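You operate a simulated robot arm through the tools that you are given. There is no shell and no other tool. Be economical: measure what you need, move in short steps, check, and stop when the job is done.

Carry out the task below with a simulated two-armed robot. There is one attempt and no reset: what you move stays moved.

Task
Zero the comparator on the steel block and lock it.
Fine: hold the comparator steady while you turn the fine knob; the block ends in the blue tray. Set down upright: what you pick out.

The check looks at the end state, three seconds after you hand in, the way a careful person would. Anything else that was tipped, shoved, dropped, spilled or broken makes it a failure.

Robot
Two 7-joint arms with two-finger parallel grippers on one trunk, on a base that drives. Base frame: it is fixed to the floor where the robot stands at the start and does not move with it; the origin is under the middle of the robot, x ahead of it, y to its left, z up; the surface under the hand at the start is at about z = 860. Lengths are in mm, angles in degrees, forces in N, time in s.
The left shoulder is at the start at [60, 143, 926], the right one opposite. With the tool pointing down near the work surface each hand reaches from about 300 to 720 mm from the robot's upright axis, wherever it stands, measured 20 degrees to its own side. Places, roughly: comparator lock knob [500, 200, 900]; fine knob [500, 200, 900]; inside of the blue tray [500, -300, 900]; pocket of the comparator [500, 300, 900]; steel block (4x3x5 cm) [500, 0, 900]. Payload 1.57 kg a hand.
Tool frame (each hand has its own): the origin (TCP) lies between the finger pads and is the grasp point; the fingertips stand 30 mm ahead of it; z points along the fingers, y is the line along which they close. The gripper opens to 110 mm. The fingers are 24 mm wide and 12 mm thick; the gripper's body (48 by 112 mm) begins 78 mm behind the TCP.
Orientation is that of the tool frame in the base frame, as [roll, pitch, yaw] about the fixed x, y, z axes, in that order (R = Rz(yaw) Ry(pitch) Rx(roll)). With the fingers straight down and closing along the base's y, the tool's x points along the base's -x, its y along +y and its z along -z.

Tools
- The arms move only by the tool move_arm. It takes "left_commands", "right_commands" or both (then of equal length, played together; a hand with none holds still); each is a list of rows, each a list of 6 numbers: the shift along the base's x, y, z in mm, then the turn, a rotation vector about the base's x, y, z in degrees. In form: [[x, y, z, wx, wy, wz], ...]. A call has 1 to 12 rows; each row shifts and turns the commanded pose from where the row before left it. "left_gripper" and "right_gripper" are, for a hand that has rows, the gripper command, from -1 (fully open) to 1 (shut), values between in proportion, set as the call begins (left out, the last holds). A row lasts 0.2 s, in which the tool goes at most 50 mm and 8.6 degrees; a call with a longer step from one row to the next is refused whole, and so is a gripper value outside its range. A pose out of reach is approached as far as the arm can. The call stops where the force on the tool passes 90 N (or 10 N more than at its start, if that is more) or the arm is blocked; 0.2 s more then pass. The fingers move at their own pace (about 45 mm/s each) and stop on an object; they squeeze with about 39 N. The grip force told is the motor's: it shows also when the fingers shut on nothing. Time passes only in rows, and 0.2 s behind the last, so rows that do not move let the fingers close. It gives the time, the measured TCP pose, the force on the tool (base axes), the opening and the grip force at its end, in the units of the frame above (readings bear some noise), with the torque about the TCP (base axes, N m) and any sound that the robot's microphone picked up.
- Cameras (640 x 400 px; columns grow to the right, rows downward): "scene" is now at [45, 17.5, 1531.4]; the picture's right is [0.23, -0.97, 0.00], its down [-0.77, -0.18, -0.61] and it looks along [0.60, 0.14, -0.79] (base axes); focal length 256 px, centre (320, 200). "left" rides on the left gripper at [70, -16, -141] in its tool frame; the picture's right is [0.23, 0.97, 0.00], its down [-0.86, 0.20, -0.48] and it looks along [-0.47, 0.11, 0.88] (tool axes); focal length 222 px, centre (320, 200). "right" rides on the right gripper at [70, 16, -141] in its tool frame; the picture's right is [-0.23, 0.97, 0.00], its down [-0.86, -0.20, -0.48] and it looks along [-0.47, -0.11, 0.88] (tool axes); focal length 222 px, centre (320, 200).
- camera(camera): a new picture of that camera. The clock stands still meanwhile.
- raise_lower(by): slides the trunk up (or, below 0, down) by that many mm; the arms and the scene camera ride with it, the base frame stays. It gives what a move gives, with no picture.
- base_move(legs): drives the robot by 1 to 6 legs, each [ahead, left, turn to the left] in mm, mm and degrees, along the robot's own axes; the way and the turn of a leg run together, so that a leg with both is an arc; at most 1500 mm and 180 degrees a leg. The arms and the cameras ride along, it lands a little off, and it stops where it bumps. It gives what a move gives.
- pan_tilt(pan, tilt): turns the head with the scene camera to pan (to the left, within 86 degrees either way) and tilt (down, from -29 to 69), counted from straight ahead of the robot. It gives what a move gives.
- probe_pixels(camera, pixels): for up to 12 pixels [column, row] of the newest picture of that camera ("zoom" is the newest enlarged one), the place [x, y, z] in the base frame of the surface seen there, good to about 3 mm. The clock stands still meanwhile.
- close_up(camera, box): a new picture of the part [left, top, right, bottom] of that camera's present view, enlarged. The clock stands still meanwhile.
- job_done(): hands the job in; it is judged then, once.

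Keep the steps short. Do not move on a guess: measure, check each grasp and each placing, and mend mistakes. In all there are 80 turns and 58 pictures (those below and enlarged ones count). Leave the grippers open and the arms clear of the work at the hand-in unless told otherwise, and finish with a single line.

The tools are called after ">>>" as a command line: name --argument value ..., lists and objects as JSON in quotes. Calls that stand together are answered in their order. move_arm: Moves the arms, as the interface text tells. Its arguments: {"type":"object","properties":{"left_commands":{"type":"array"},"left_gripper":{"type":"number"},"right_commands":{"type":"array"},"right_gripper":{"type":"number"}},"required":[]} The other tools are called the same way: raise_lower (by) slides the trunk up or down; base_move (legs) drives the base; pan_tilt (pan, tilt) turns the head that bears the scene camera; camera (camera) takes a picture; probe_pixels (camera, pixels) gives the place of the surface under pixels of a picture; close_up (camera, box) takes an enlarged picture of a part of a camera's view; job_done () hands the job in.

At the start:

```text
time: 0.0
left_tcp_pos: [404.5, 352.9, 998.8]
left_tool_rot: [180.0, 0.1, -180.0]
left_wrist_force: [0.8, 0.0, -0.9]
left_ft_torque: [0.05, -0.04, -0.04]
left_opening: 110.2
left_gripper_force: 0.1
right_tcp_pos: [454.1, -81.4, 1000.5]
right_tool_rot: [-180.0, 0.0, -180.0]
right_wrist_force: [0.0, -0.1, 0.0]
right_ft_torque: [0.0, 0.01, 0.01]
right_opening: 109.9
right_gripper_force: 0.0
trunk travel left (down, up): [-525.0, 65.0]
robot x, y, heading: [-0.8, 3.6, 0.2]
head pan, tilt: [13.4, 52.1]
```

scene: 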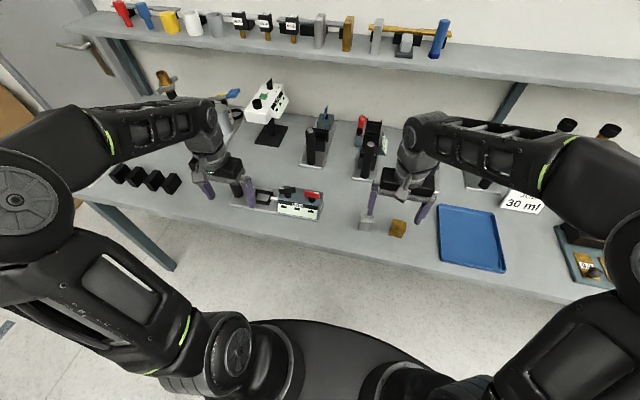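
right: 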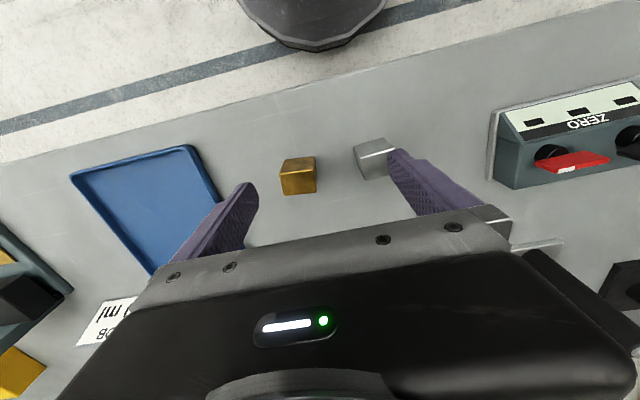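
left: 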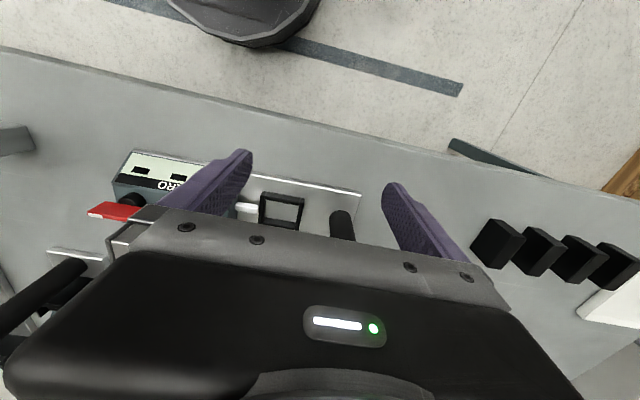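

The comparator with the "ZERO" label is near scene (295,200), with a steel and a brass block near (368,222) and (397,228). I'll take enlarged views of both.

>>> close_up --camera "scene" --box '[210, 160, 350, 248]'

>>> close_up --camera "left" --box '[60, 120, 380, 320]'

>>> close_up --camera "right" --box '[340, 70, 640, 258]'

```text
4.55 times, centred on (280, 204) of scene
```

zoom: 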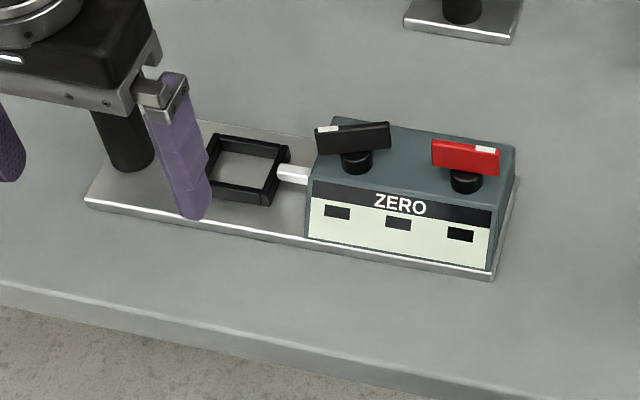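

```text
2.00 times, centred on (220, 220) of left
```

zoom: 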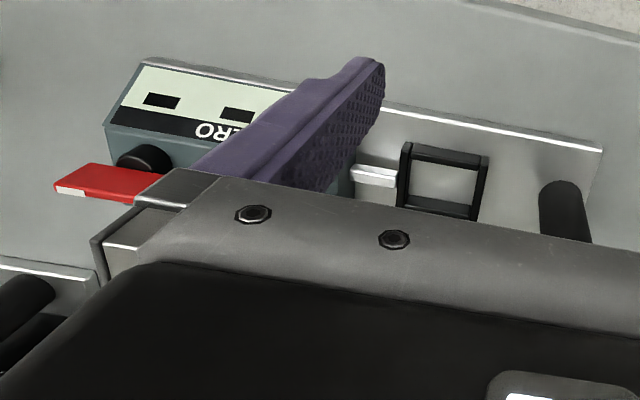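

```text
2.13 times, centred on (490, 164) of right
```

zoom: 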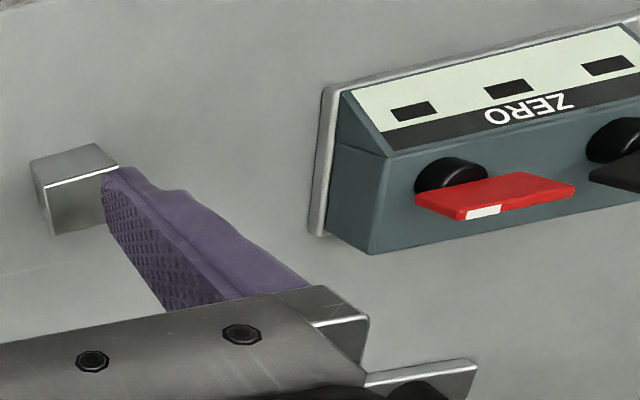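

The unit has a post at its left end, a square pocket, a probe, black and red lever knobs, and three lamps. The hands block part of the view, so I'll move both clear and then measure.

>>> move_arm --left_commands '[[0, 0, 40, 0, 0, 0], [0, 40, 10, 0, 0, 0], [0, 40, 0, 0, 0, 0], [0, 40, 0, 0, 0, 0]]' --right_commands '[[0, 0, 40, 0, 0, 0], [0, -40, 10, 0, 0, 0], [0, -40, 0, 0, 0, 0], [0, -40, 0, 0, 0, 0]]'

>>> close_up --camera "scene" --box '[220, 90, 540, 290]'

>>> close_up --camera "scene" --box '[215, 165, 335, 240]'

```text
time: 1.0
left_tcp_pos: [407.5, 469.6, 1049.7]
left_tool_rot: [180.0, -0.1, -179.9]
left_wrist_force: [-0.8, 0.1, -1.3]
left_ft_torque: [-0.01, -0.02, 0.01]
left_opening: 110.0
left_gripper_force: 0.1
right_tcp_pos: [451.9, -203.8, 1047.1]
right_tool_rot: [-179.9, 0.0, -179.8]
right_wrist_force: [0.1, 0.8, -0.4]
right_ft_torque: [0.01, -0.01, 0.0]
right_opening: 109.9
right_gripper_force: 0.1
trunk travel left (down, up): [-525.0, 65.0]
robot x, y, heading: [4.3, -0.8, -0.1]
head pan, tilt: [13.4, 52.1]
```

```text
2.00 times, centred on (380, 190) of scene
```

zoom: 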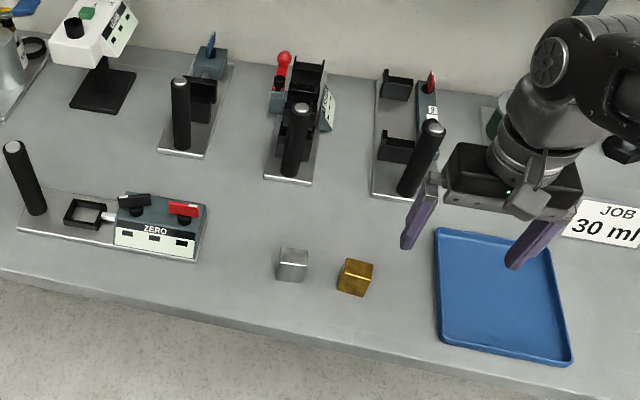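

```text
5.33 times, centred on (275, 202) of scene
```

zoom: 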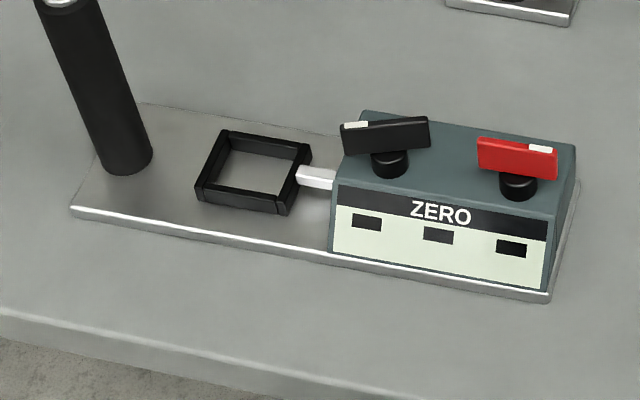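

The view is clear now. I'll probe the post, the pocket frame, the knobs and the lamps in this zoom.

>>> probe_pixels --camera "zoom" --pixels '[[68, 3], [120, 160], [200, 190], [284, 207], [304, 148], [226, 135], [345, 125], [428, 120], [481, 140], [556, 152], [540, 160], [438, 236]]'

>>> close_up --camera "scene" --box '[340, 195, 420, 245]'

```text
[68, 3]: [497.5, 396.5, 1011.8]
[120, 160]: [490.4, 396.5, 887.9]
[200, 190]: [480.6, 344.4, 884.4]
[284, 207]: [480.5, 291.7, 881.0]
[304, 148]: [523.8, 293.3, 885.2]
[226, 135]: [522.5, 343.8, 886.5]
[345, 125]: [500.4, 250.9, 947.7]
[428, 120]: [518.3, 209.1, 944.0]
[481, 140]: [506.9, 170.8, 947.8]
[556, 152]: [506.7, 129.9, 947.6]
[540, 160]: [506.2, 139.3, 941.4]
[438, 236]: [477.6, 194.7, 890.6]
```

```text
8.00 times, centred on (380, 220) of scene
```

zoom: 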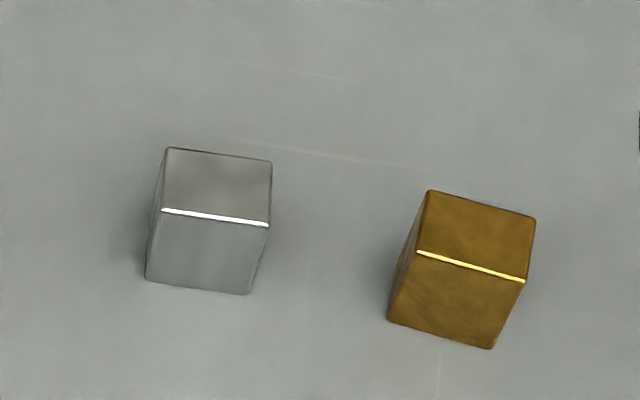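

Post is at about (492,397), with its top at z 1012. The pocket spans x 481–523 and y 293–344. Next I'll measure the steel block's top corners.

>>> probe_pixels --camera "zoom" --pixels '[[169, 151], [268, 164], [265, 222], [165, 208], [148, 276], [248, 290], [218, 186], [432, 195], [419, 249], [391, 318]]'

```text
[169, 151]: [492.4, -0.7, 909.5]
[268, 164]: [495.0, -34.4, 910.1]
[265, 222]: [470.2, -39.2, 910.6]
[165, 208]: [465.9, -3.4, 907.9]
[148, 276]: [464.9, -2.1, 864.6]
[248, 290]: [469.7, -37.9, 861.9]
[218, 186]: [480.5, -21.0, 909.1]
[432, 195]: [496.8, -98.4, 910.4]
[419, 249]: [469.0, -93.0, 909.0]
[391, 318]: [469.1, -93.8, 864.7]
```

The steel block's top centre is about (480,-20.5,910), with a yaw near +6°. I'll bring the left hand over it, turned +96° so it grips across the 30 mm faces with the camera towards -y. It goes up first to clear the post. The right hand moves further aside.

>>> move_arm --left_commands '[[0, 0, 48, 0, 0, 8], [0, -10, 45, 0, 0, 8], [5, -48, 0, 0, 0, 8], [8, -48, 0, 0, 0, 8], [8, -48, 0, 0, 0, 8], [8, -48, 0, 0, 0, 8], [8, -48, 0, 0, 0, 8], [8, -48, 0, 0, 0, 8], [8, -48, 0, 0, 0, 8], [8, -48, 0, 0, 0, 8], [6, -48, -20, 0, 0, 8], [6, -48, -20, 0, 0, 8]]' --right_commands '[[0, -30, 0, 0, 0, 0], [0, -30, 0, 0, 0, 0], [0, -30, 0, 0, 0, 0], [0, -30, 0, 0, 0, 0], [0, 0, 0, 0, 0, 0], [0, 0, 0, 0, 0, 0], [0, 0, 0, 0, 0, 0], [0, 0, 0, 0, 0, 0], [0, 0, 0, 0, 0, 0], [0, 0, 0, 0, 0, 0], [0, 0, 0, 0, 0, 0], [0, 0, 0, 0, 0, 0]]'

>>> camera --camera "left"

>>> camera --camera "scene"

```text
refused: row 11 steps farther than a row can; nothing moved
```

```text
48 pictures are left
```

left: 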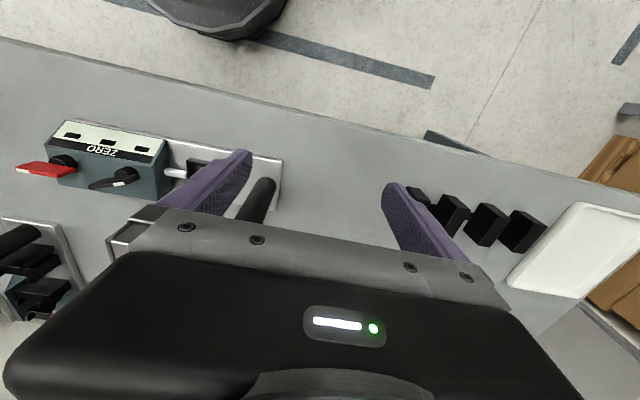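

```text
47 pictures are left
```

scene: 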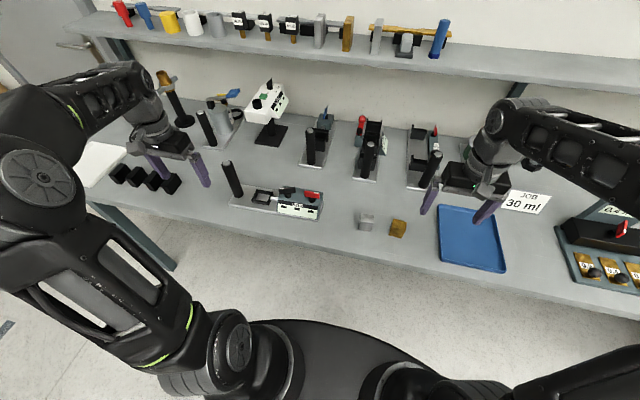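

Row 11 was too long, so nothing moved. I'll resend it with a smaller step there.

>>> move_arm --left_commands '[[0, 0, 48, 0, 0, 8], [0, -10, 45, 0, 0, 8], [5, -48, 0, 0, 0, 8], [8, -48, 0, 0, 0, 8], [8, -48, 0, 0, 0, 8], [8, -48, 0, 0, 0, 8], [8, -48, 0, 0, 0, 8], [8, -48, 0, 0, 0, 8], [8, -48, 0, 0, 0, 8], [8, -48, 0, 0, 0, 8], [6, -48, 0, 0, 0, 8], [6, -48, 0, 0, 0, 8]]' --right_commands '[[0, -30, 0, 0, 0, 0], [0, -30, 0, 0, 0, 0], [0, -30, 0, 0, 0, 0], [0, -30, 0, 0, 0, 0], [0, 0, 0, 0, 0, 0], [0, 0, 0, 0, 0, 0], [0, 0, 0, 0, 0, 0], [0, 0, 0, 0, 0, 0], [0, 0, 0, 0, 0, 0], [0, 0, 0, 0, 0, 0], [0, 0, 0, 0, 0, 0], [0, 0, 0, 0, 0, 0]]'

>>> camera --camera "left"

```text
time: 3.6
left_tcp_pos: [483.4, -12.7, 1083.0]
left_tool_rot: [-179.0, -1.4, -90.3]
left_wrist_force: [0.6, 0.4, 0.7]
left_ft_torque: [0.0, 0.01, -0.01]
left_opening: 110.2
left_gripper_force: 0.1
left hand out of reach, approached as far as the arm can: row 1, 2
right_tcp_pos: [455.2, -322.4, 1049.5]
right_tool_rot: [179.8, 0.1, 179.9]
right_wrist_force: [-0.3, -0.8, 0.0]
right_ft_torque: [-0.01, -0.01, -0.02]
right_opening: 109.9
right_gripper_force: 0.1
trunk travel left (down, up): [-525.0, 65.0]
robot x, y, heading: [2.3, -2.2, -0.2]
head pan, tilt: [13.4, 52.1]
```

```text
46 pictures are left
```

left: 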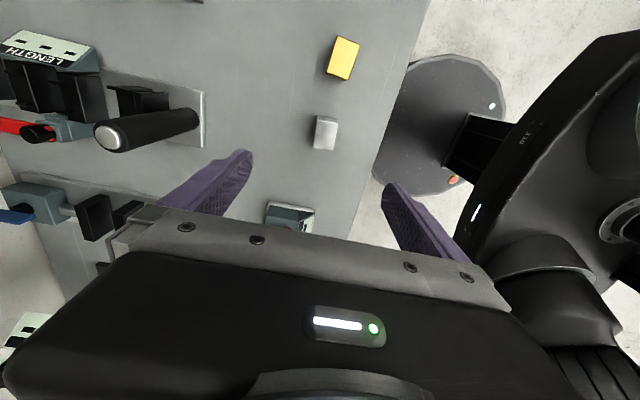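

The hand is above the block but still settling. I'll descend partway, keeping the fingertips well above the block top at 910, and check.

>>> move_arm --left_commands '[[0, 0, -45, 0, 0, 0], [0, 0, -45, 0, 0, 0], [0, 0, -20, 0, 0, 0], [0, 0, 0, 0, 0, 0], [0, 0, 0, 0, 0, 0]]'

>>> camera --camera "left"

```text
time: 4.8
left_tcp_pos: [484.0, -7.9, 976.3]
left_tool_rot: [-179.0, -1.4, -90.5]
left_wrist_force: [0.6, 0.5, -0.4]
left_ft_torque: [-0.02, 0.02, -0.02]
left_opening: 110.0
left_gripper_force: 0.1
right_tcp_pos: [453.8, -321.2, 1048.8]
right_tool_rot: [-179.9, 0.0, -179.9]
right_wrist_force: [0.0, 0.1, -0.8]
right_ft_torque: [0.04, 0.03, -0.02]
right_opening: 110.1
right_gripper_force: 0.0
trunk travel left (down, up): [-525.0, 65.0]
robot x, y, heading: [-1.9, 1.0, -0.0]
head pan, tilt: [13.4, 52.1]
```

```text
45 pictures are left
```

left: 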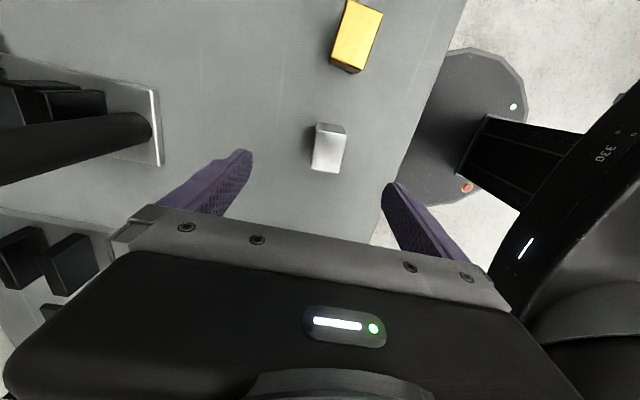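

The hand is at (484,-8) with a tilt of about 1.7°. I'll probe the block from this view to refine its centre and yaw.

>>> probe_pixels --camera "left" --pixels '[[318, 126], [344, 128], [313, 132], [342, 137], [313, 166], [338, 172], [316, 150], [340, 154], [328, 130]]'

>>> close_up --camera "left" --box '[280, 105, 376, 165]'

```text
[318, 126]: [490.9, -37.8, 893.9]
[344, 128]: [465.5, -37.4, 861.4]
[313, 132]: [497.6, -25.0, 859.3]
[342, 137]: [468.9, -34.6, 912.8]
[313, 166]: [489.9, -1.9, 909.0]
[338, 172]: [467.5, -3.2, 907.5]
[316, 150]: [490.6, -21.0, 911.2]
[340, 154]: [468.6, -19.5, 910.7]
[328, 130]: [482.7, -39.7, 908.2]
```

```text
6.67 times, centred on (328, 135) of left
```

zoom: 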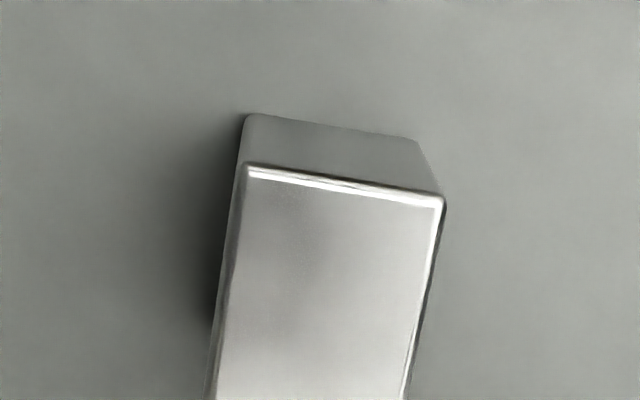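

The centre is confirmed at about (480,-20), with yaw near +5°. I'll correct the tilt, yaw and xy, then go down to TCP z 917 so the fingertips are at 887.

>>> move_arm --left_commands '[[-4, -12, -5, 1.4, 1.0, 5], [0, 0, -25, 0, 0, 0], [0, 0, -20, 0, 0, 0], [0, 0, -9, 0, 0, 0], [0, 0, 0, 0, 0, 0]]' --left_gripper 0.0

>>> close_up --camera "left" --box '[160, 80, 480, 280]'

```text
time: 6.0
left_tcp_pos: [478.7, -21.0, 915.8]
left_tool_rot: [-179.8, 0.1, -85.4]
left_wrist_force: [-0.4, -0.8, 0.7]
left_ft_torque: [0.02, -0.02, -0.03]
left_opening: 55.0
left_gripper_force: 0.1
right_tcp_pos: [454.9, -320.4, 1050.2]
right_tool_rot: [180.0, 0.0, 180.0]
right_wrist_force: [0.2, 0.2, 0.1]
right_ft_torque: [-0.03, -0.01, 0.01]
right_opening: 109.9
right_gripper_force: 0.0
trunk travel left (down, up): [-525.0, 65.0]
robot x, y, heading: [-0.1, 0.1, 0.1]
head pan, tilt: [13.4, 52.1]
```

```text
2.00 times, centred on (320, 180) of left
```

zoom: 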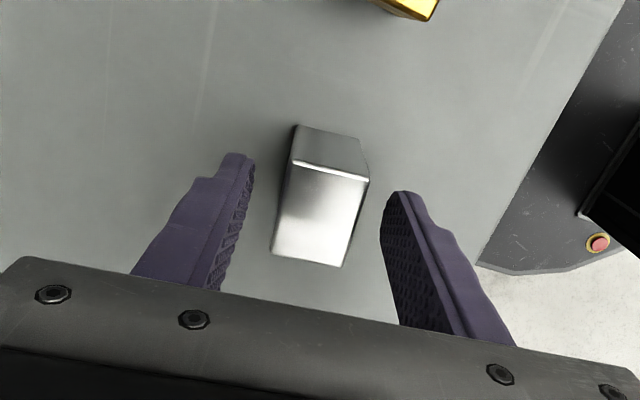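

The block sits squarely between the fingers. I'll close and check the opening, which should read about 30.

>>> move_arm --left_commands '[[0, 0, 0, 0, 0, 0], [0, 0, 0, 0, 0, 0], [0, 0, 0, 0, 0, 0], [0, 0, 0, 0, 0, 0]]' --left_gripper 1

>>> move_arm --left_commands '[[0, 0, 40, 0, 0, 0], [0, 0, 40, 0, 0, 0], [0, 0, 40, 0, 0, -2], [0, 0, 0, 0, 0, -2.6], [0, 0, 0, 0, 0, 0]]'

>>> close_up --camera "left" --box '[160, 80, 480, 280]'

>>> close_up --camera "scene" --box '[215, 165, 335, 240]'

```text
time: 7.0
left_tcp_pos: [479.7, -20.0, 917.5]
left_tool_rot: [-179.9, 0.0, -85.4]
left_wrist_force: [1.7, 0.6, 0.8]
left_ft_torque: [-0.01, -0.02, 0.01]
left_opening: 29.9
left_gripper_force: 36.2
right_tcp_pos: [455.5, -322.2, 1050.2]
right_tool_rot: [-180.0, 0.0, 180.0]
right_wrist_force: [0.2, 0.3, -0.6]
right_ft_torque: [0.03, 0.0, 0.02]
right_opening: 110.1
right_gripper_force: 0.0
trunk travel left (down, up): [-525.0, 65.0]
robot x, y, heading: [1.8, -0.7, 0.0]
head pan, tilt: [13.4, 52.1]
```

```text
time: 8.2
left_tcp_pos: [481.1, -20.2, 1036.5]
left_tool_rot: [-179.8, 0.0, -90.1]
left_wrist_force: [-0.8, 0.5, -3.3]
left_ft_torque: [-0.04, 0.0, -0.02]
left_opening: 29.9
left_gripper_force: 38.9
right_tcp_pos: [454.1, -321.9, 1051.1]
right_tool_rot: [180.0, 0.0, -179.9]
right_wrist_force: [-1.2, -0.2, 0.4]
right_ft_torque: [-0.02, 0.02, -0.02]
right_opening: 109.8
right_gripper_force: 0.1
trunk travel left (down, up): [-525.0, 65.0]
robot x, y, heading: [-0.8, 0.0, -0.1]
head pan, tilt: [13.4, 52.1]
```

```text
2.00 times, centred on (320, 180) of left
```

zoom: 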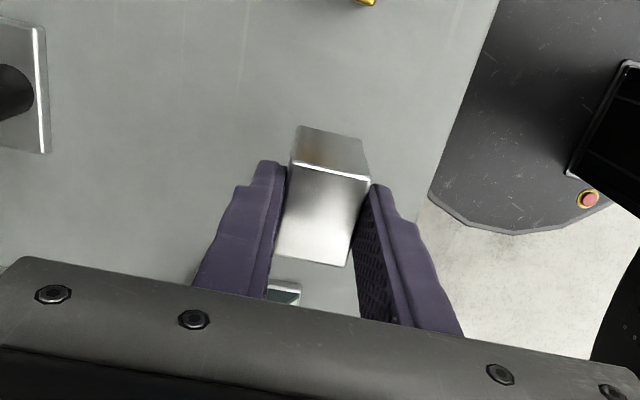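

```text
5.33 times, centred on (275, 202) of scene
```

zoom: 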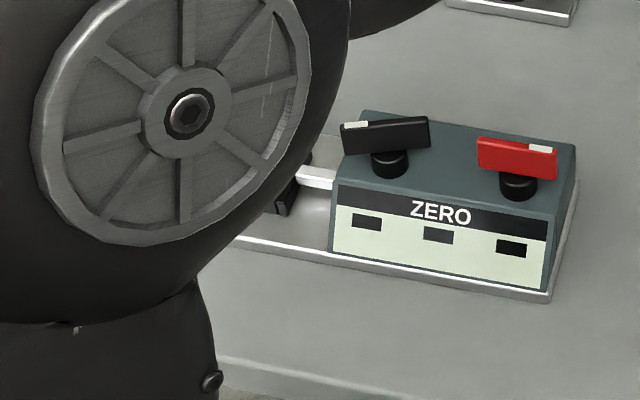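

Grip is good: 29.9 mm opening, block upright, yaw -90. Now I'll carry it to above the pocket centre, about (502,318), staying high (block bottom at about 980).

>>> move_arm --left_commands '[[2, 42, 0, 0, 0, 0], [2, 42, 0, 0, 0, 0], [3, 42, 0, 0, 0, 0], [3, 42, 0, 0, 0, 0], [3, 42, 0, 0, 0, 0], [3, 42, 0, 0, 0, 0], [3, 42, 0, 0, 0, 0], [2, 44, 0, 0, 0, 0], [0, 0, 0, 0, 0, 0]]'

>>> camera --camera "left"

>>> camera --camera "scene"

```text
time: 10.2
left_tcp_pos: [501.0, 316.4, 1039.3]
left_tool_rot: [-179.9, 0.1, -90.1]
left_wrist_force: [0.0, -0.3, -3.8]
left_ft_torque: [-0.01, -0.01, 0.01]
left_opening: 29.2
left_gripper_force: 38.8
right_tcp_pos: [454.3, -321.2, 1049.0]
right_tool_rot: [-180.0, 0.1, -180.0]
right_wrist_force: [-0.5, -0.3, 0.1]
right_ft_torque: [0.01, -0.02, 0.0]
right_opening: 109.9
right_gripper_force: 0.0
trunk travel left (down, up): [-525.0, 65.0]
robot x, y, heading: [-0.2, 2.6, -0.1]
head pan, tilt: [13.4, 52.1]
```

```text
40 pictures are left
```

left: 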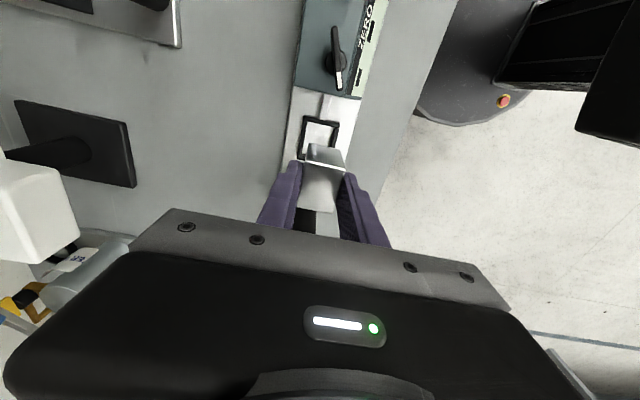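

```text
39 pictures are left
```

scene: 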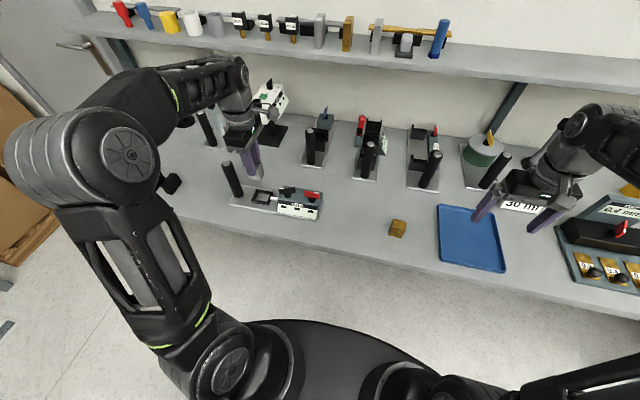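

All clear. I'll descend until the block's bottom is just above the frame (TCP 953) and look closely.

>>> move_arm --left_commands '[[1, 1, -40, 0, 0, 0], [0, 0, -36, 0, 0, 0], [0, 0, -8, 0, 0, 0], [0, 0, 0, 0, 0, 0]]'

>>> close_up --camera "left" --box '[240, 60, 400, 160]'

>>> close_up --camera "scene" --box '[220, 165, 316, 225]'

```text
time: 11.2
left_tcp_pos: [502.4, 317.2, 954.1]
left_tool_rot: [179.9, 0.0, -90.0]
left_wrist_force: [-0.5, 0.2, -3.7]
left_ft_torque: [0.0, -0.02, 0.02]
left_opening: 29.6
left_gripper_force: 38.9
right_tcp_pos: [454.9, -320.6, 1050.6]
right_tool_rot: [-180.0, 0.0, -180.0]
right_wrist_force: [0.6, -0.8, 0.1]
right_ft_torque: [0.01, 0.01, 0.0]
right_opening: 110.1
right_gripper_force: 0.2
trunk travel left (down, up): [-525.0, 65.0]
robot x, y, heading: [-1.8, -0.9, -0.2]
head pan, tilt: [13.4, 52.1]
```

```text
4.00 times, centred on (320, 110) of left
```

zoom: 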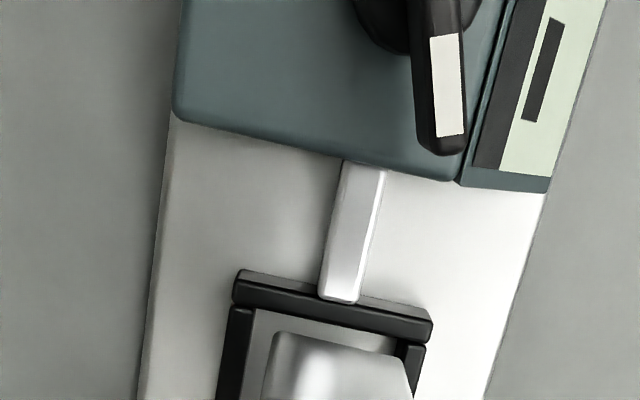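

```text
6.67 times, centred on (268, 195) of scene
```

zoom: 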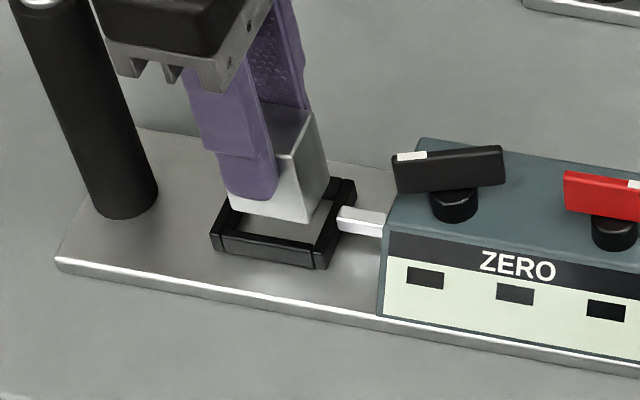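

I'll probe the frame's edges and the block's lower edges in this zoom for relative alignment.

>>> probe_pixels --camera "zoom" --pixels '[[216, 235], [322, 254], [330, 240], [352, 188], [234, 205], [306, 219], [270, 212], [312, 210], [326, 185], [322, 226], [270, 238], [312, 240]]'

>>> close_up --camera "left" --box '[280, 110, 376, 170]'

```text
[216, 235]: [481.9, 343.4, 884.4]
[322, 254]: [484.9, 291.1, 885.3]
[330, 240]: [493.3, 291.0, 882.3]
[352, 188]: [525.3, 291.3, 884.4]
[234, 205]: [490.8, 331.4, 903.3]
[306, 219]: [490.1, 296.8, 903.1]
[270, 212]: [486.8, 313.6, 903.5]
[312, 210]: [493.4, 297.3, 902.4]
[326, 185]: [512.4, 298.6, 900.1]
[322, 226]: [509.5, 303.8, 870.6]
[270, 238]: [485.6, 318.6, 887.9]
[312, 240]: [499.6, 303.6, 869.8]
```

```text
6.67 times, centred on (328, 140) of left
```

zoom: 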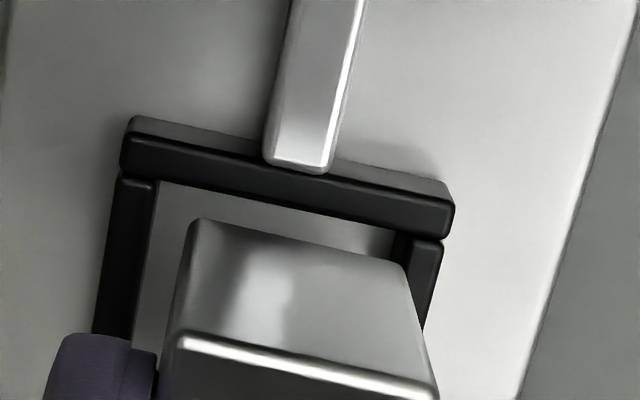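

The plate is at z 870 and the frame top at about 885. Parallax-corrected gaps are about 6.4 mm on the +x side, 2.2 mm on the -x side, and 1 mm on the -y side. I'll shift +2 in x and +1 in y, then lower gently.

>>> move_arm --left_commands '[[2, 1, 0, 0, 0, 0], [0, 0, -8, 0, 0, 0], [0, 0, -6, 0, 0, 0], [0, 0, -4, 0, 0, 0], [0, 0, 0, 0, 0, 0]]'

>>> close_up --camera "left" --box '[280, 110, 376, 170]'

```text
time: 12.4
left_tcp_pos: [502.5, 317.7, 935.7]
left_tool_rot: [-179.8, 0.2, -90.1]
left_wrist_force: [0.3, 0.1, -3.7]
left_ft_torque: [-0.01, -0.03, 0.0]
left_opening: 29.8
left_gripper_force: 39.1
right_tcp_pos: [455.7, -321.0, 1049.9]
right_tool_rot: [180.0, -0.1, 180.0]
right_wrist_force: [-0.1, 0.0, -0.6]
right_ft_torque: [0.01, 0.02, 0.01]
right_opening: 109.5
right_gripper_force: 0.1
trunk travel left (down, up): [-525.0, 65.0]
robot x, y, heading: [1.3, 0.9, 0.0]
head pan, tilt: [13.4, 52.1]
```

```text
6.67 times, centred on (328, 140) of left
```

zoom: 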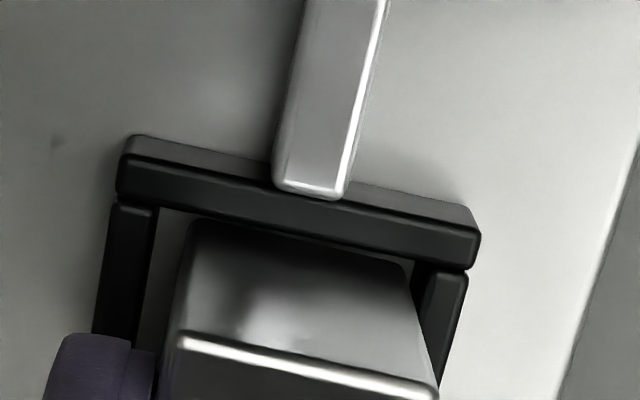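

The block is entering the frame with no side force. I'll lower the last 8–9 mm in small steps.

>>> move_arm --left_commands '[[0.5, 0, -4, 0, 0, 0], [0, 0, -3, 0, 0, 0], [0, 0, -1.5, 0, 0, 0], [0, 0, 0, 0, 0, 0]]'

>>> close_up --camera "left" --box '[280, 110, 376, 170]'

```text
time: 13.4
left_tcp_pos: [504.0, 318.8, 930.5]
left_tool_rot: [-179.8, 0.0, -90.0]
left_wrist_force: [0.3, -0.1, 8.6]
left_ft_torque: [-0.04, 0.21, 0.0]
left_opening: 29.4
left_gripper_force: 38.9
right_tcp_pos: [453.6, -321.3, 1051.2]
right_tool_rot: [180.0, 0.0, 179.9]
right_wrist_force: [0.2, -0.2, -0.4]
right_ft_torque: [0.02, -0.06, 0.0]
right_opening: 110.2
right_gripper_force: 0.0
trunk travel left (down, up): [-525.0, 65.0]
robot x, y, heading: [5.2, 1.8, 0.2]
head pan, tilt: [13.4, 52.1]
```

```text
6.67 times, centred on (328, 140) of left
```

zoom: 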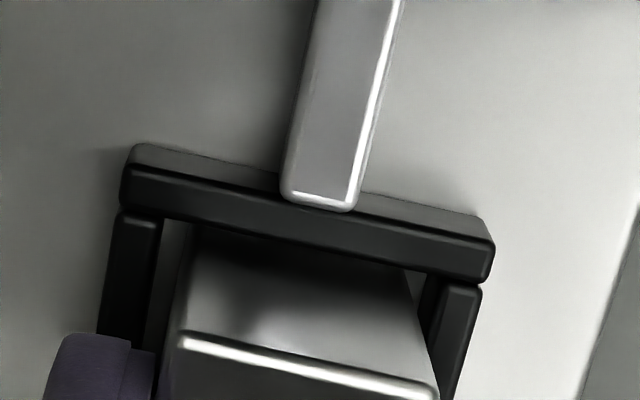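

There's a 12 N contact at z 930, so the block is on the pocket floor. I'll open partway, rise, and check it is seated and whether the lamps respond.

>>> move_arm --left_commands '[[0, 0, 0, 0, 0, 0], [0, 0, 0, 0, 0, 0], [0, 0, 0, 0, 0, 0]]' --left_gripper 0

>>> move_arm --left_commands '[[0, 0, 40, 0, 0, 0], [0, 0, 45, 0, 0, 0], [0, 0, 45, 0, 0, 0], [0, 0, 20, 0, 0, 0], [0, 0, 0, 0, 0, 0]]'

>>> close_up --camera "scene" --box '[215, 155, 335, 230]'

```text
time: 14.2
left_tcp_pos: [503.8, 317.8, 927.7]
left_tool_rot: [-179.9, 0.0, -90.0]
left_wrist_force: [-1.0, 0.4, 0.1]
left_ft_torque: [0.01, 0.0, 0.05]
left_opening: 55.0
left_gripper_force: 0.1
right_tcp_pos: [453.5, -321.3, 1050.1]
right_tool_rot: [180.0, 0.0, 180.0]
right_wrist_force: [1.0, -0.1, 0.0]
right_ft_torque: [-0.03, -0.01, 0.01]
right_opening: 110.2
right_gripper_force: 0.0
trunk travel left (down, up): [-525.0, 65.0]
robot x, y, heading: [2.3, 2.0, 0.0]
head pan, tilt: [13.4, 52.1]
```

```text
time: 15.4
left_tcp_pos: [503.5, 319.2, 1079.1]
left_tool_rot: [-180.0, -0.1, -90.1]
left_wrist_force: [-0.4, -1.0, 0.4]
left_ft_torque: [0.01, -0.01, -0.04]
left_opening: 55.3
left_gripper_force: 0.1
right_tcp_pos: [454.2, -321.5, 1049.8]
right_tool_rot: [180.0, 0.0, -180.0]
right_wrist_force: [0.1, 0.3, 0.5]
right_ft_torque: [0.02, -0.01, -0.02]
right_opening: 110.3
right_gripper_force: 0.1
trunk travel left (down, up): [-525.0, 65.0]
robot x, y, heading: [0.3, -0.1, -0.1]
head pan, tilt: [13.4, 52.1]
```

```text
5.33 times, centred on (275, 192) of scene
```

zoom: 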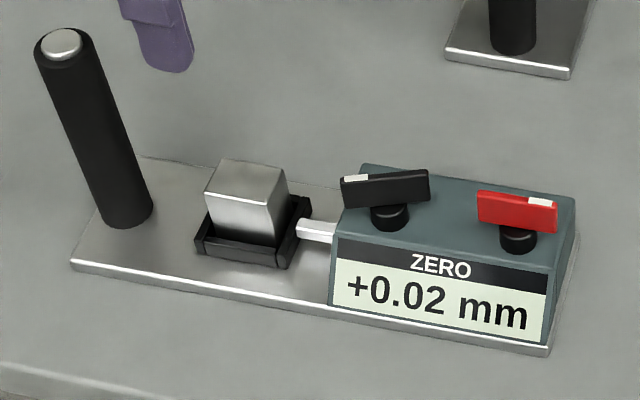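

The block is seated and the display reads "+0.02 mm", so it's live. I need 0.00. I'll probe the post and both levers for holding and turning.

>>> probe_pixels --camera "zoom" --pixels '[[60, 42], [50, 60], [86, 52], [345, 178], [425, 173], [425, 195], [346, 206], [388, 218], [480, 193], [556, 206], [518, 240], [515, 219]]'

>>> close_up --camera "left" --box '[200, 0, 440, 150]'

```text
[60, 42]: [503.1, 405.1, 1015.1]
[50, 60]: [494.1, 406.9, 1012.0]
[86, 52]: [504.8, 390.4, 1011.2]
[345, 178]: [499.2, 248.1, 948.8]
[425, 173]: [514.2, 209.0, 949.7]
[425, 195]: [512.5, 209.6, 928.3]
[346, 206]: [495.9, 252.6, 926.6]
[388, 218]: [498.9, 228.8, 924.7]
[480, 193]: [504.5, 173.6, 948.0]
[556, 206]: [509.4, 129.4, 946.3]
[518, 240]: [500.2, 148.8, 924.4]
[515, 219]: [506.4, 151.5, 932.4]
```

```text
2.67 times, centred on (320, 75) of left
```

zoom: 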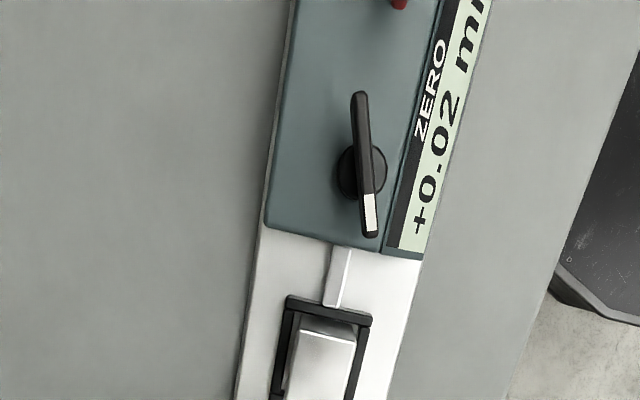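

The black fine knob's axis is near (507,229), with its lever at about +21° from y. The red lock is near (507,151) at about +6°. Left goes to above the post, turned back so its camera is clear. Right comes over the black knob, high, turned -69°.

>>> move_arm --left_commands '[[0, 20, 0, 0, 0, -8], [0, 30, 0, 0, 0, -8], [0, 29, 0, 0, 0, -8], [0, 0, 0, 0, 0, -8], [0, 0, 0, 0, 0, -8], [0, 0, 0, 0, 0, -8], [0, 0, 0, 0, 0, -8], [0, 0, 0, 0, 0, -8], [0, 0, 0, 0, 0, -8], [0, 0, 0, 0, 0, -8], [0, 0, 0, 0, 0, -8], [0, 0, 0, 0, 0, -2]]' --right_commands '[[0, 20, 40, 0, 0, -5.75], [0, 48, 0, 0, 0, -5.75], [0, 48, 0, 0, 0, -5.75], [5, 48, 0, 0, 0, -5.75], [5, 48, 0, 0, 0, -5.75], [6, 48, 0, 0, 0, -5.75], [6, 48, 0, 0, 0, -5.75], [6, 48, 0, 0, 0, -5.75], [6, 48, 0, 0, 0, -5.75], [6, 48, 0, 0, 0, -5.75], [6, 48, 0, 0, 0, -5.75], [6, 48, 0, 0, 0, -5.75]]' --left_gripper -0.2 --right_gripper 0.3

>>> camera --camera "right"

>>> camera --camera "left"

>>> camera --camera "scene"

```text
time: 18.0
left_tcp_pos: [505.3, 397.9, 1076.7]
left_tool_rot: [-179.8, 0.0, 179.8]
left_wrist_force: [0.2, 0.1, 0.5]
left_ft_torque: [0.0, -0.05, -0.01]
left_opening: 66.0
left_gripper_force: 0.1
right_tcp_pos: [475.6, 61.5, 1090.1]
right_tool_rot: [179.2, -2.0, 129.3]
right_wrist_force: [-0.4, 1.1, 0.6]
right_ft_torque: [-0.01, 0.02, 0.01]
right_opening: 38.4
right_gripper_force: 0.1
right hand out of reach, approached as far as the arm can: row 9, 10, 11, 12
trunk travel left (down, up): [-525.0, 65.0]
robot x, y, heading: [-2.6, 0.6, 0.1]
head pan, tilt: [13.4, 52.1]
```

```text
31 pictures are left
```

right: 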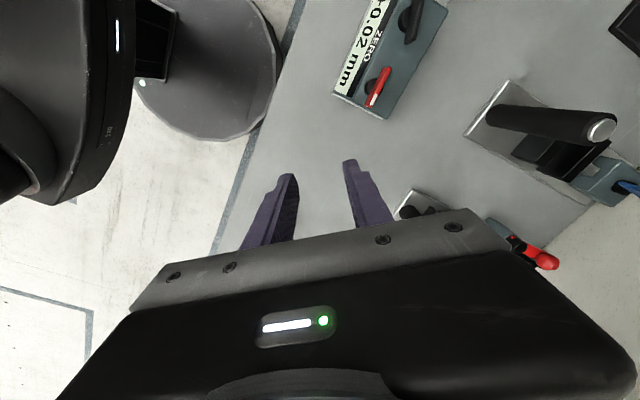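

```text
30 pictures are left
```

left: 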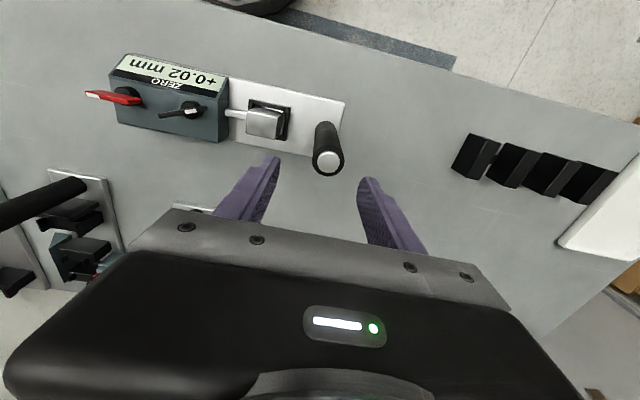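

```text
29 pictures are left
```

scene: 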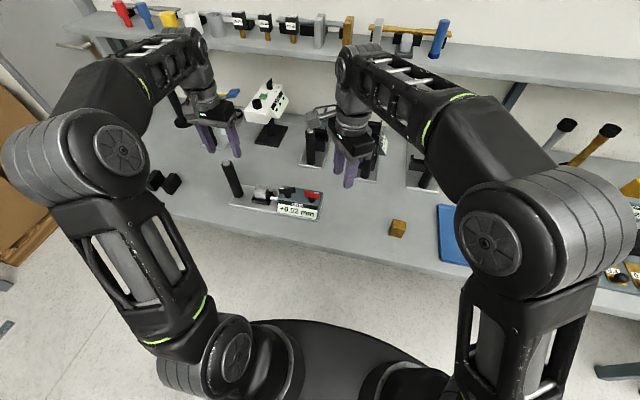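

The right hand runs out of reach there, so I need to shift the base left. Before driving, I'll probe the table leg, the table edge and the base rim for clearance.

>>> probe_pixels --camera "scene" --pixels '[[168, 268], [130, 240], [300, 322], [380, 345], [215, 238], [262, 120], [208, 118], [230, 100], [231, 165], [320, 270], [160, 180]]'

```text
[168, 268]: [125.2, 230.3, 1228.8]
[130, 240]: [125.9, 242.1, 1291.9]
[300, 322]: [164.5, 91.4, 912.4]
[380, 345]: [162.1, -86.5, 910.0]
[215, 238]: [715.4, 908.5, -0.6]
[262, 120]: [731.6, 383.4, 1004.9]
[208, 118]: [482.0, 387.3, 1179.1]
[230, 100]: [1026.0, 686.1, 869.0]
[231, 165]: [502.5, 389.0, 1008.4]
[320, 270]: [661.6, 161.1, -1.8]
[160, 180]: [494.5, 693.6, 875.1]
```

Trunk and base stay well behind the table edge, and the left table leg is far off. I'll draw the left hand back and inward, lift nothing, and then drive 220 mm left.

>>> move_arm --left_commands '[[-40, 0, 0, 0, 0, 0], [-35, -25, 0, 0, 0, 0], [0, -45, 0, 0, 0, 0], [0, 0, 0, 0, 0, 0]]' --right_commands '[[-30, -30, 0, 0, 0, 0], [-20, -30, 0, 0, 0, 0], [0, -30, 0, 0, 0, 0], [0, 0, 0, 0, 0, 0]]'

>>> base_move --legs '[[0, 110, 0], [0, 110, 0]]'

>>> camera --camera "scene"

```text
time: 19.0
left_tcp_pos: [430.2, 325.6, 1081.7]
left_tool_rot: [-180.0, 0.0, -180.0]
left_wrist_force: [0.7, 0.6, 0.9]
left_ft_torque: [-0.01, -0.01, 0.01]
left_opening: 65.8
left_gripper_force: 0.1
right_tcp_pos: [422.7, -28.8, 1091.7]
right_tool_rot: [179.3, -1.9, 129.4]
right_wrist_force: [-0.8, -0.6, 0.3]
right_ft_torque: [-0.02, 0.02, -0.02]
right_opening: 38.5
right_gripper_force: 0.1
trunk travel left (down, up): [-525.0, 65.0]
robot x, y, heading: [0.2, -3.5, -0.1]
head pan, tilt: [13.4, 52.1]
```

```text
time: 21.0
left_tcp_pos: [428.0, 545.8, 1081.1]
left_tool_rot: [-179.7, 0.0, -179.8]
left_wrist_force: [-0.1, 0.2, 0.7]
left_ft_torque: [-0.05, -0.02, 0.01]
left_opening: 66.0
left_gripper_force: 0.0
right_tcp_pos: [422.2, 192.4, 1092.8]
right_tool_rot: [179.3, -1.9, 129.6]
right_wrist_force: [-0.3, 0.6, 0.4]
right_ft_torque: [-0.04, 0.01, 0.01]
right_opening: 38.6
right_gripper_force: 0.2
trunk travel left (down, up): [-525.0, 65.0]
robot x, y, heading: [-2.3, 217.4, 0.5]
head pan, tilt: [13.4, 52.1]
```

```text
28 pictures are left
```

scene: 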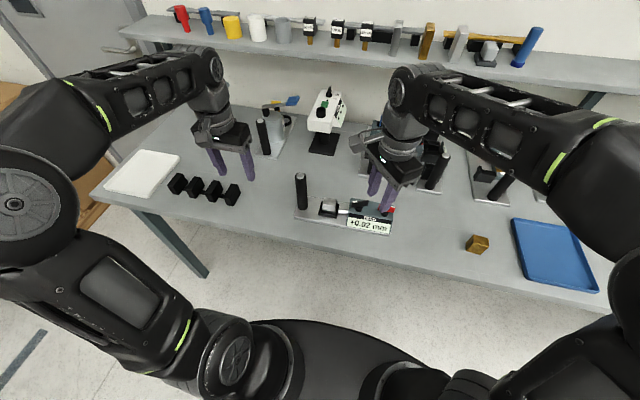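

The drive landed well. Left goes above the post at (502,398). Right goes above the black knob with its tilt corrected and yaw at 111°.

>>> move_arm --left_commands '[[24, -30, 0, 0, 0, 0], [25, -40, 0, 0, 0, 0], [25, -40, 0, 0, 0, 0], [0, -38, 0, 0, 0, 0], [0, 0, -20, 0, 0, 0], [0, 0, 0, 0, 0, 0]]' --right_commands '[[25, 10, 0, -1.9, -0.7, -4], [25, 12, 0, 0, 0, -5], [25, 15, 0, 0, 0, -5], [10, 0, 0, 0, 0, -4.5], [0, 0, -30, 0, 0, 0], [0, 0, 0, 0, 0, 0]]'

>>> camera --camera "right"

>>> camera --camera "left"

```text
time: 22.4
left_tcp_pos: [503.3, 398.2, 1062.0]
left_tool_rot: [-179.8, 0.2, -179.8]
left_wrist_force: [-0.2, 0.1, 0.8]
left_ft_torque: [0.0, -0.03, 0.04]
left_opening: 65.9
left_gripper_force: 0.0
right_tcp_pos: [496.4, 226.0, 1062.6]
right_tool_rot: [179.8, -0.2, 115.5]
right_wrist_force: [-0.5, -0.7, 0.7]
right_ft_torque: [0.04, -0.04, 0.02]
right_opening: 38.5
right_gripper_force: 0.1
right hand out of reach, approached as far as the arm can: row 4
trunk travel left (down, up): [-525.0, 65.0]
robot x, y, heading: [-4.8, 218.7, 0.2]
head pan, tilt: [13.4, 52.1]
```

```text
27 pictures are left
```

right: 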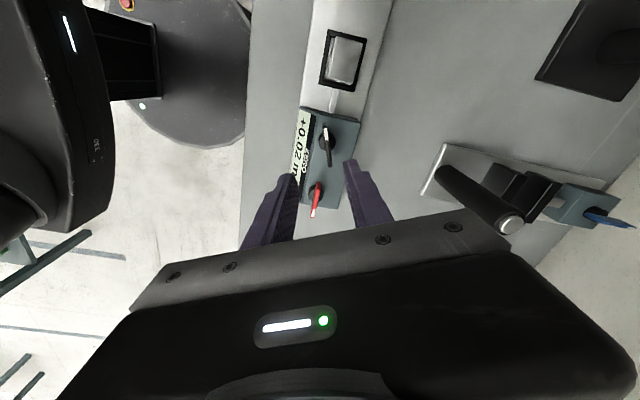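

```text
26 pictures are left
```

left: 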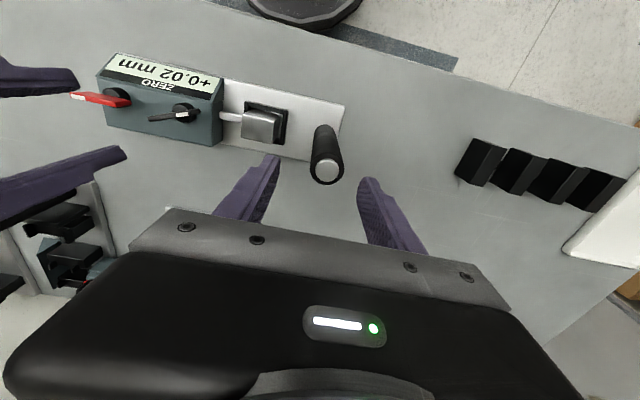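

Right is near the knob. I'll probe the post top and the black lever in the left view before descending.

>>> probe_pixels --camera "left" --pixels '[[328, 168], [312, 172], [341, 168], [326, 180], [151, 118], [199, 112], [186, 114], [183, 106], [75, 96], [127, 100]]'

>>> probe_pixels --camera "right" --pixels '[[328, 128], [331, 163], [329, 145], [320, 188], [312, 215], [302, 140]]'

```text
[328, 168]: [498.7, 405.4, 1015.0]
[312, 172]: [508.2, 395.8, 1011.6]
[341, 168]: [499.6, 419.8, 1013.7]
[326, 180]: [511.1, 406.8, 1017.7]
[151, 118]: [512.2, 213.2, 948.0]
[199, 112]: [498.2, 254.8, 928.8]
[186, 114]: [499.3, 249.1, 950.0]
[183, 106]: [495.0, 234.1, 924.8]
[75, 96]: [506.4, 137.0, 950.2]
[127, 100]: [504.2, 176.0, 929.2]
```

```text
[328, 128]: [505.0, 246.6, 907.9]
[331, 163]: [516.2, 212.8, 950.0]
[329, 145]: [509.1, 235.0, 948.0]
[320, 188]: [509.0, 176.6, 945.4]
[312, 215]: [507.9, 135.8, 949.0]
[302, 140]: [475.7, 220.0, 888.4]
```

Post centre is about (502,406). Left goes down around it with the fingers narrowed to about 45 mm, and I'll check centring before closing. Right lowers to 1000 and shifts over the knob.

>>> move_arm --left_commands '[[-1, 8, 0, 0, 0, 0], [0, 0, -35, 0, 0, 0], [0, 0, -40, 0, 0, 0], [0, 0, 0, 0, 0, 0]]' --right_commands '[[5, 2, -20, 0, 0, -2], [5, 2, -30, 0, 0, -2], [0, 0, -12, 0, 0, 0], [0, 0, 0, 0, 0, 0]]' --left_gripper 0.15

>>> camera --camera "left"

>>> close_up --camera "right" --box '[220, 80, 440, 218]'

```text
time: 23.4
left_tcp_pos: [499.8, 404.5, 988.3]
left_tool_rot: [-179.8, 0.0, -179.8]
left_wrist_force: [-0.6, -0.3, 0.3]
left_ft_torque: [-0.02, 0.0, 0.01]
left_opening: 46.8
left_gripper_force: 0.1
right_tcp_pos: [506.2, 230.3, 1000.2]
right_tool_rot: [179.7, -0.1, 111.6]
right_wrist_force: [-0.2, -0.2, -0.2]
right_ft_torque: [0.02, -0.01, -0.02]
right_opening: 38.5
right_gripper_force: 0.0
trunk travel left (down, up): [-525.0, 65.0]
robot x, y, heading: [-2.7, 218.9, 0.4]
head pan, tilt: [13.4, 52.1]
```

```text
25 pictures are left
```

left: 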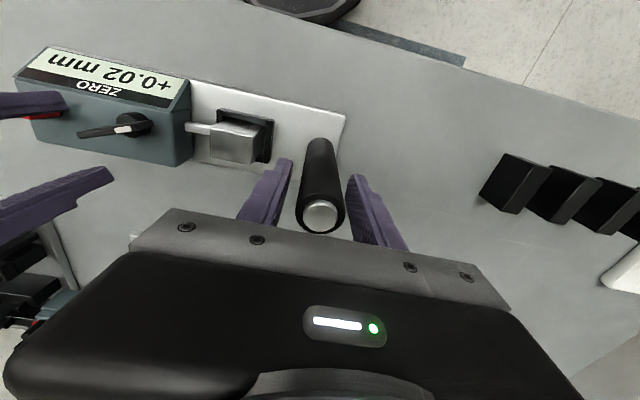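

```text
2.90 times, centred on (330, 149) of right
```

zoom: 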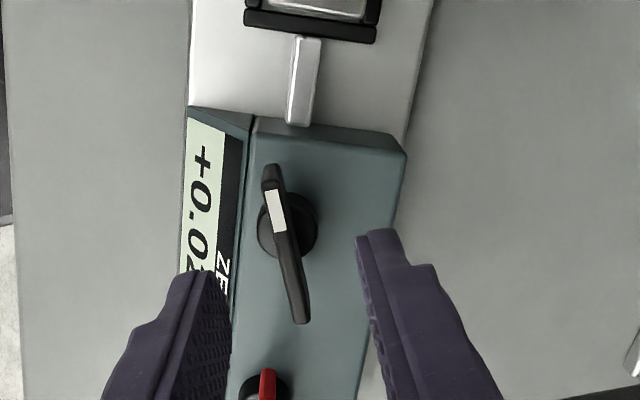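

The post is about 1 mm right of centre between the left fingers. I'll nudge +1 y and close on it.

>>> move_arm --left_commands '[[1, 1, 0, 0, 0, 0], [0, 0, 0, 0, 0, 0], [0, 0, 0, 0, 0, 0], [0, 0, 0, 0, 0, 0], [0, 0, 0, 0, 0, 0]]' --left_gripper 1

>>> probe_pixels --camera "zoom" --pixels '[[272, 168], [284, 232], [300, 320], [288, 270], [303, 222]]'

```text
time: 24.6
left_tcp_pos: [500.4, 404.6, 986.8]
left_tool_rot: [180.0, 0.0, -179.8]
left_wrist_force: [-2.4, -4.6, 0.8]
left_ft_torque: [0.95, -0.04, -0.13]
left_opening: 31.5
left_gripper_force: 39.3
right_tcp_pos: [505.3, 229.4, 1000.1]
right_tool_rot: [179.6, -0.3, 111.6]
right_wrist_force: [0.6, -0.3, 0.6]
right_ft_torque: [-0.03, 0.01, -0.04]
right_opening: 38.6
right_gripper_force: 0.0
trunk travel left (down, up): [-525.0, 65.0]
robot x, y, heading: [-0.7, 214.4, 0.2]
head pan, tilt: [13.4, 52.1]
```

```text
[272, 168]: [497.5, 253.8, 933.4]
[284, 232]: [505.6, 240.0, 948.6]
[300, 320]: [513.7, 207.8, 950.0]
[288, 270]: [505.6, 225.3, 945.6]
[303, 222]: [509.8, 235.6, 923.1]
```

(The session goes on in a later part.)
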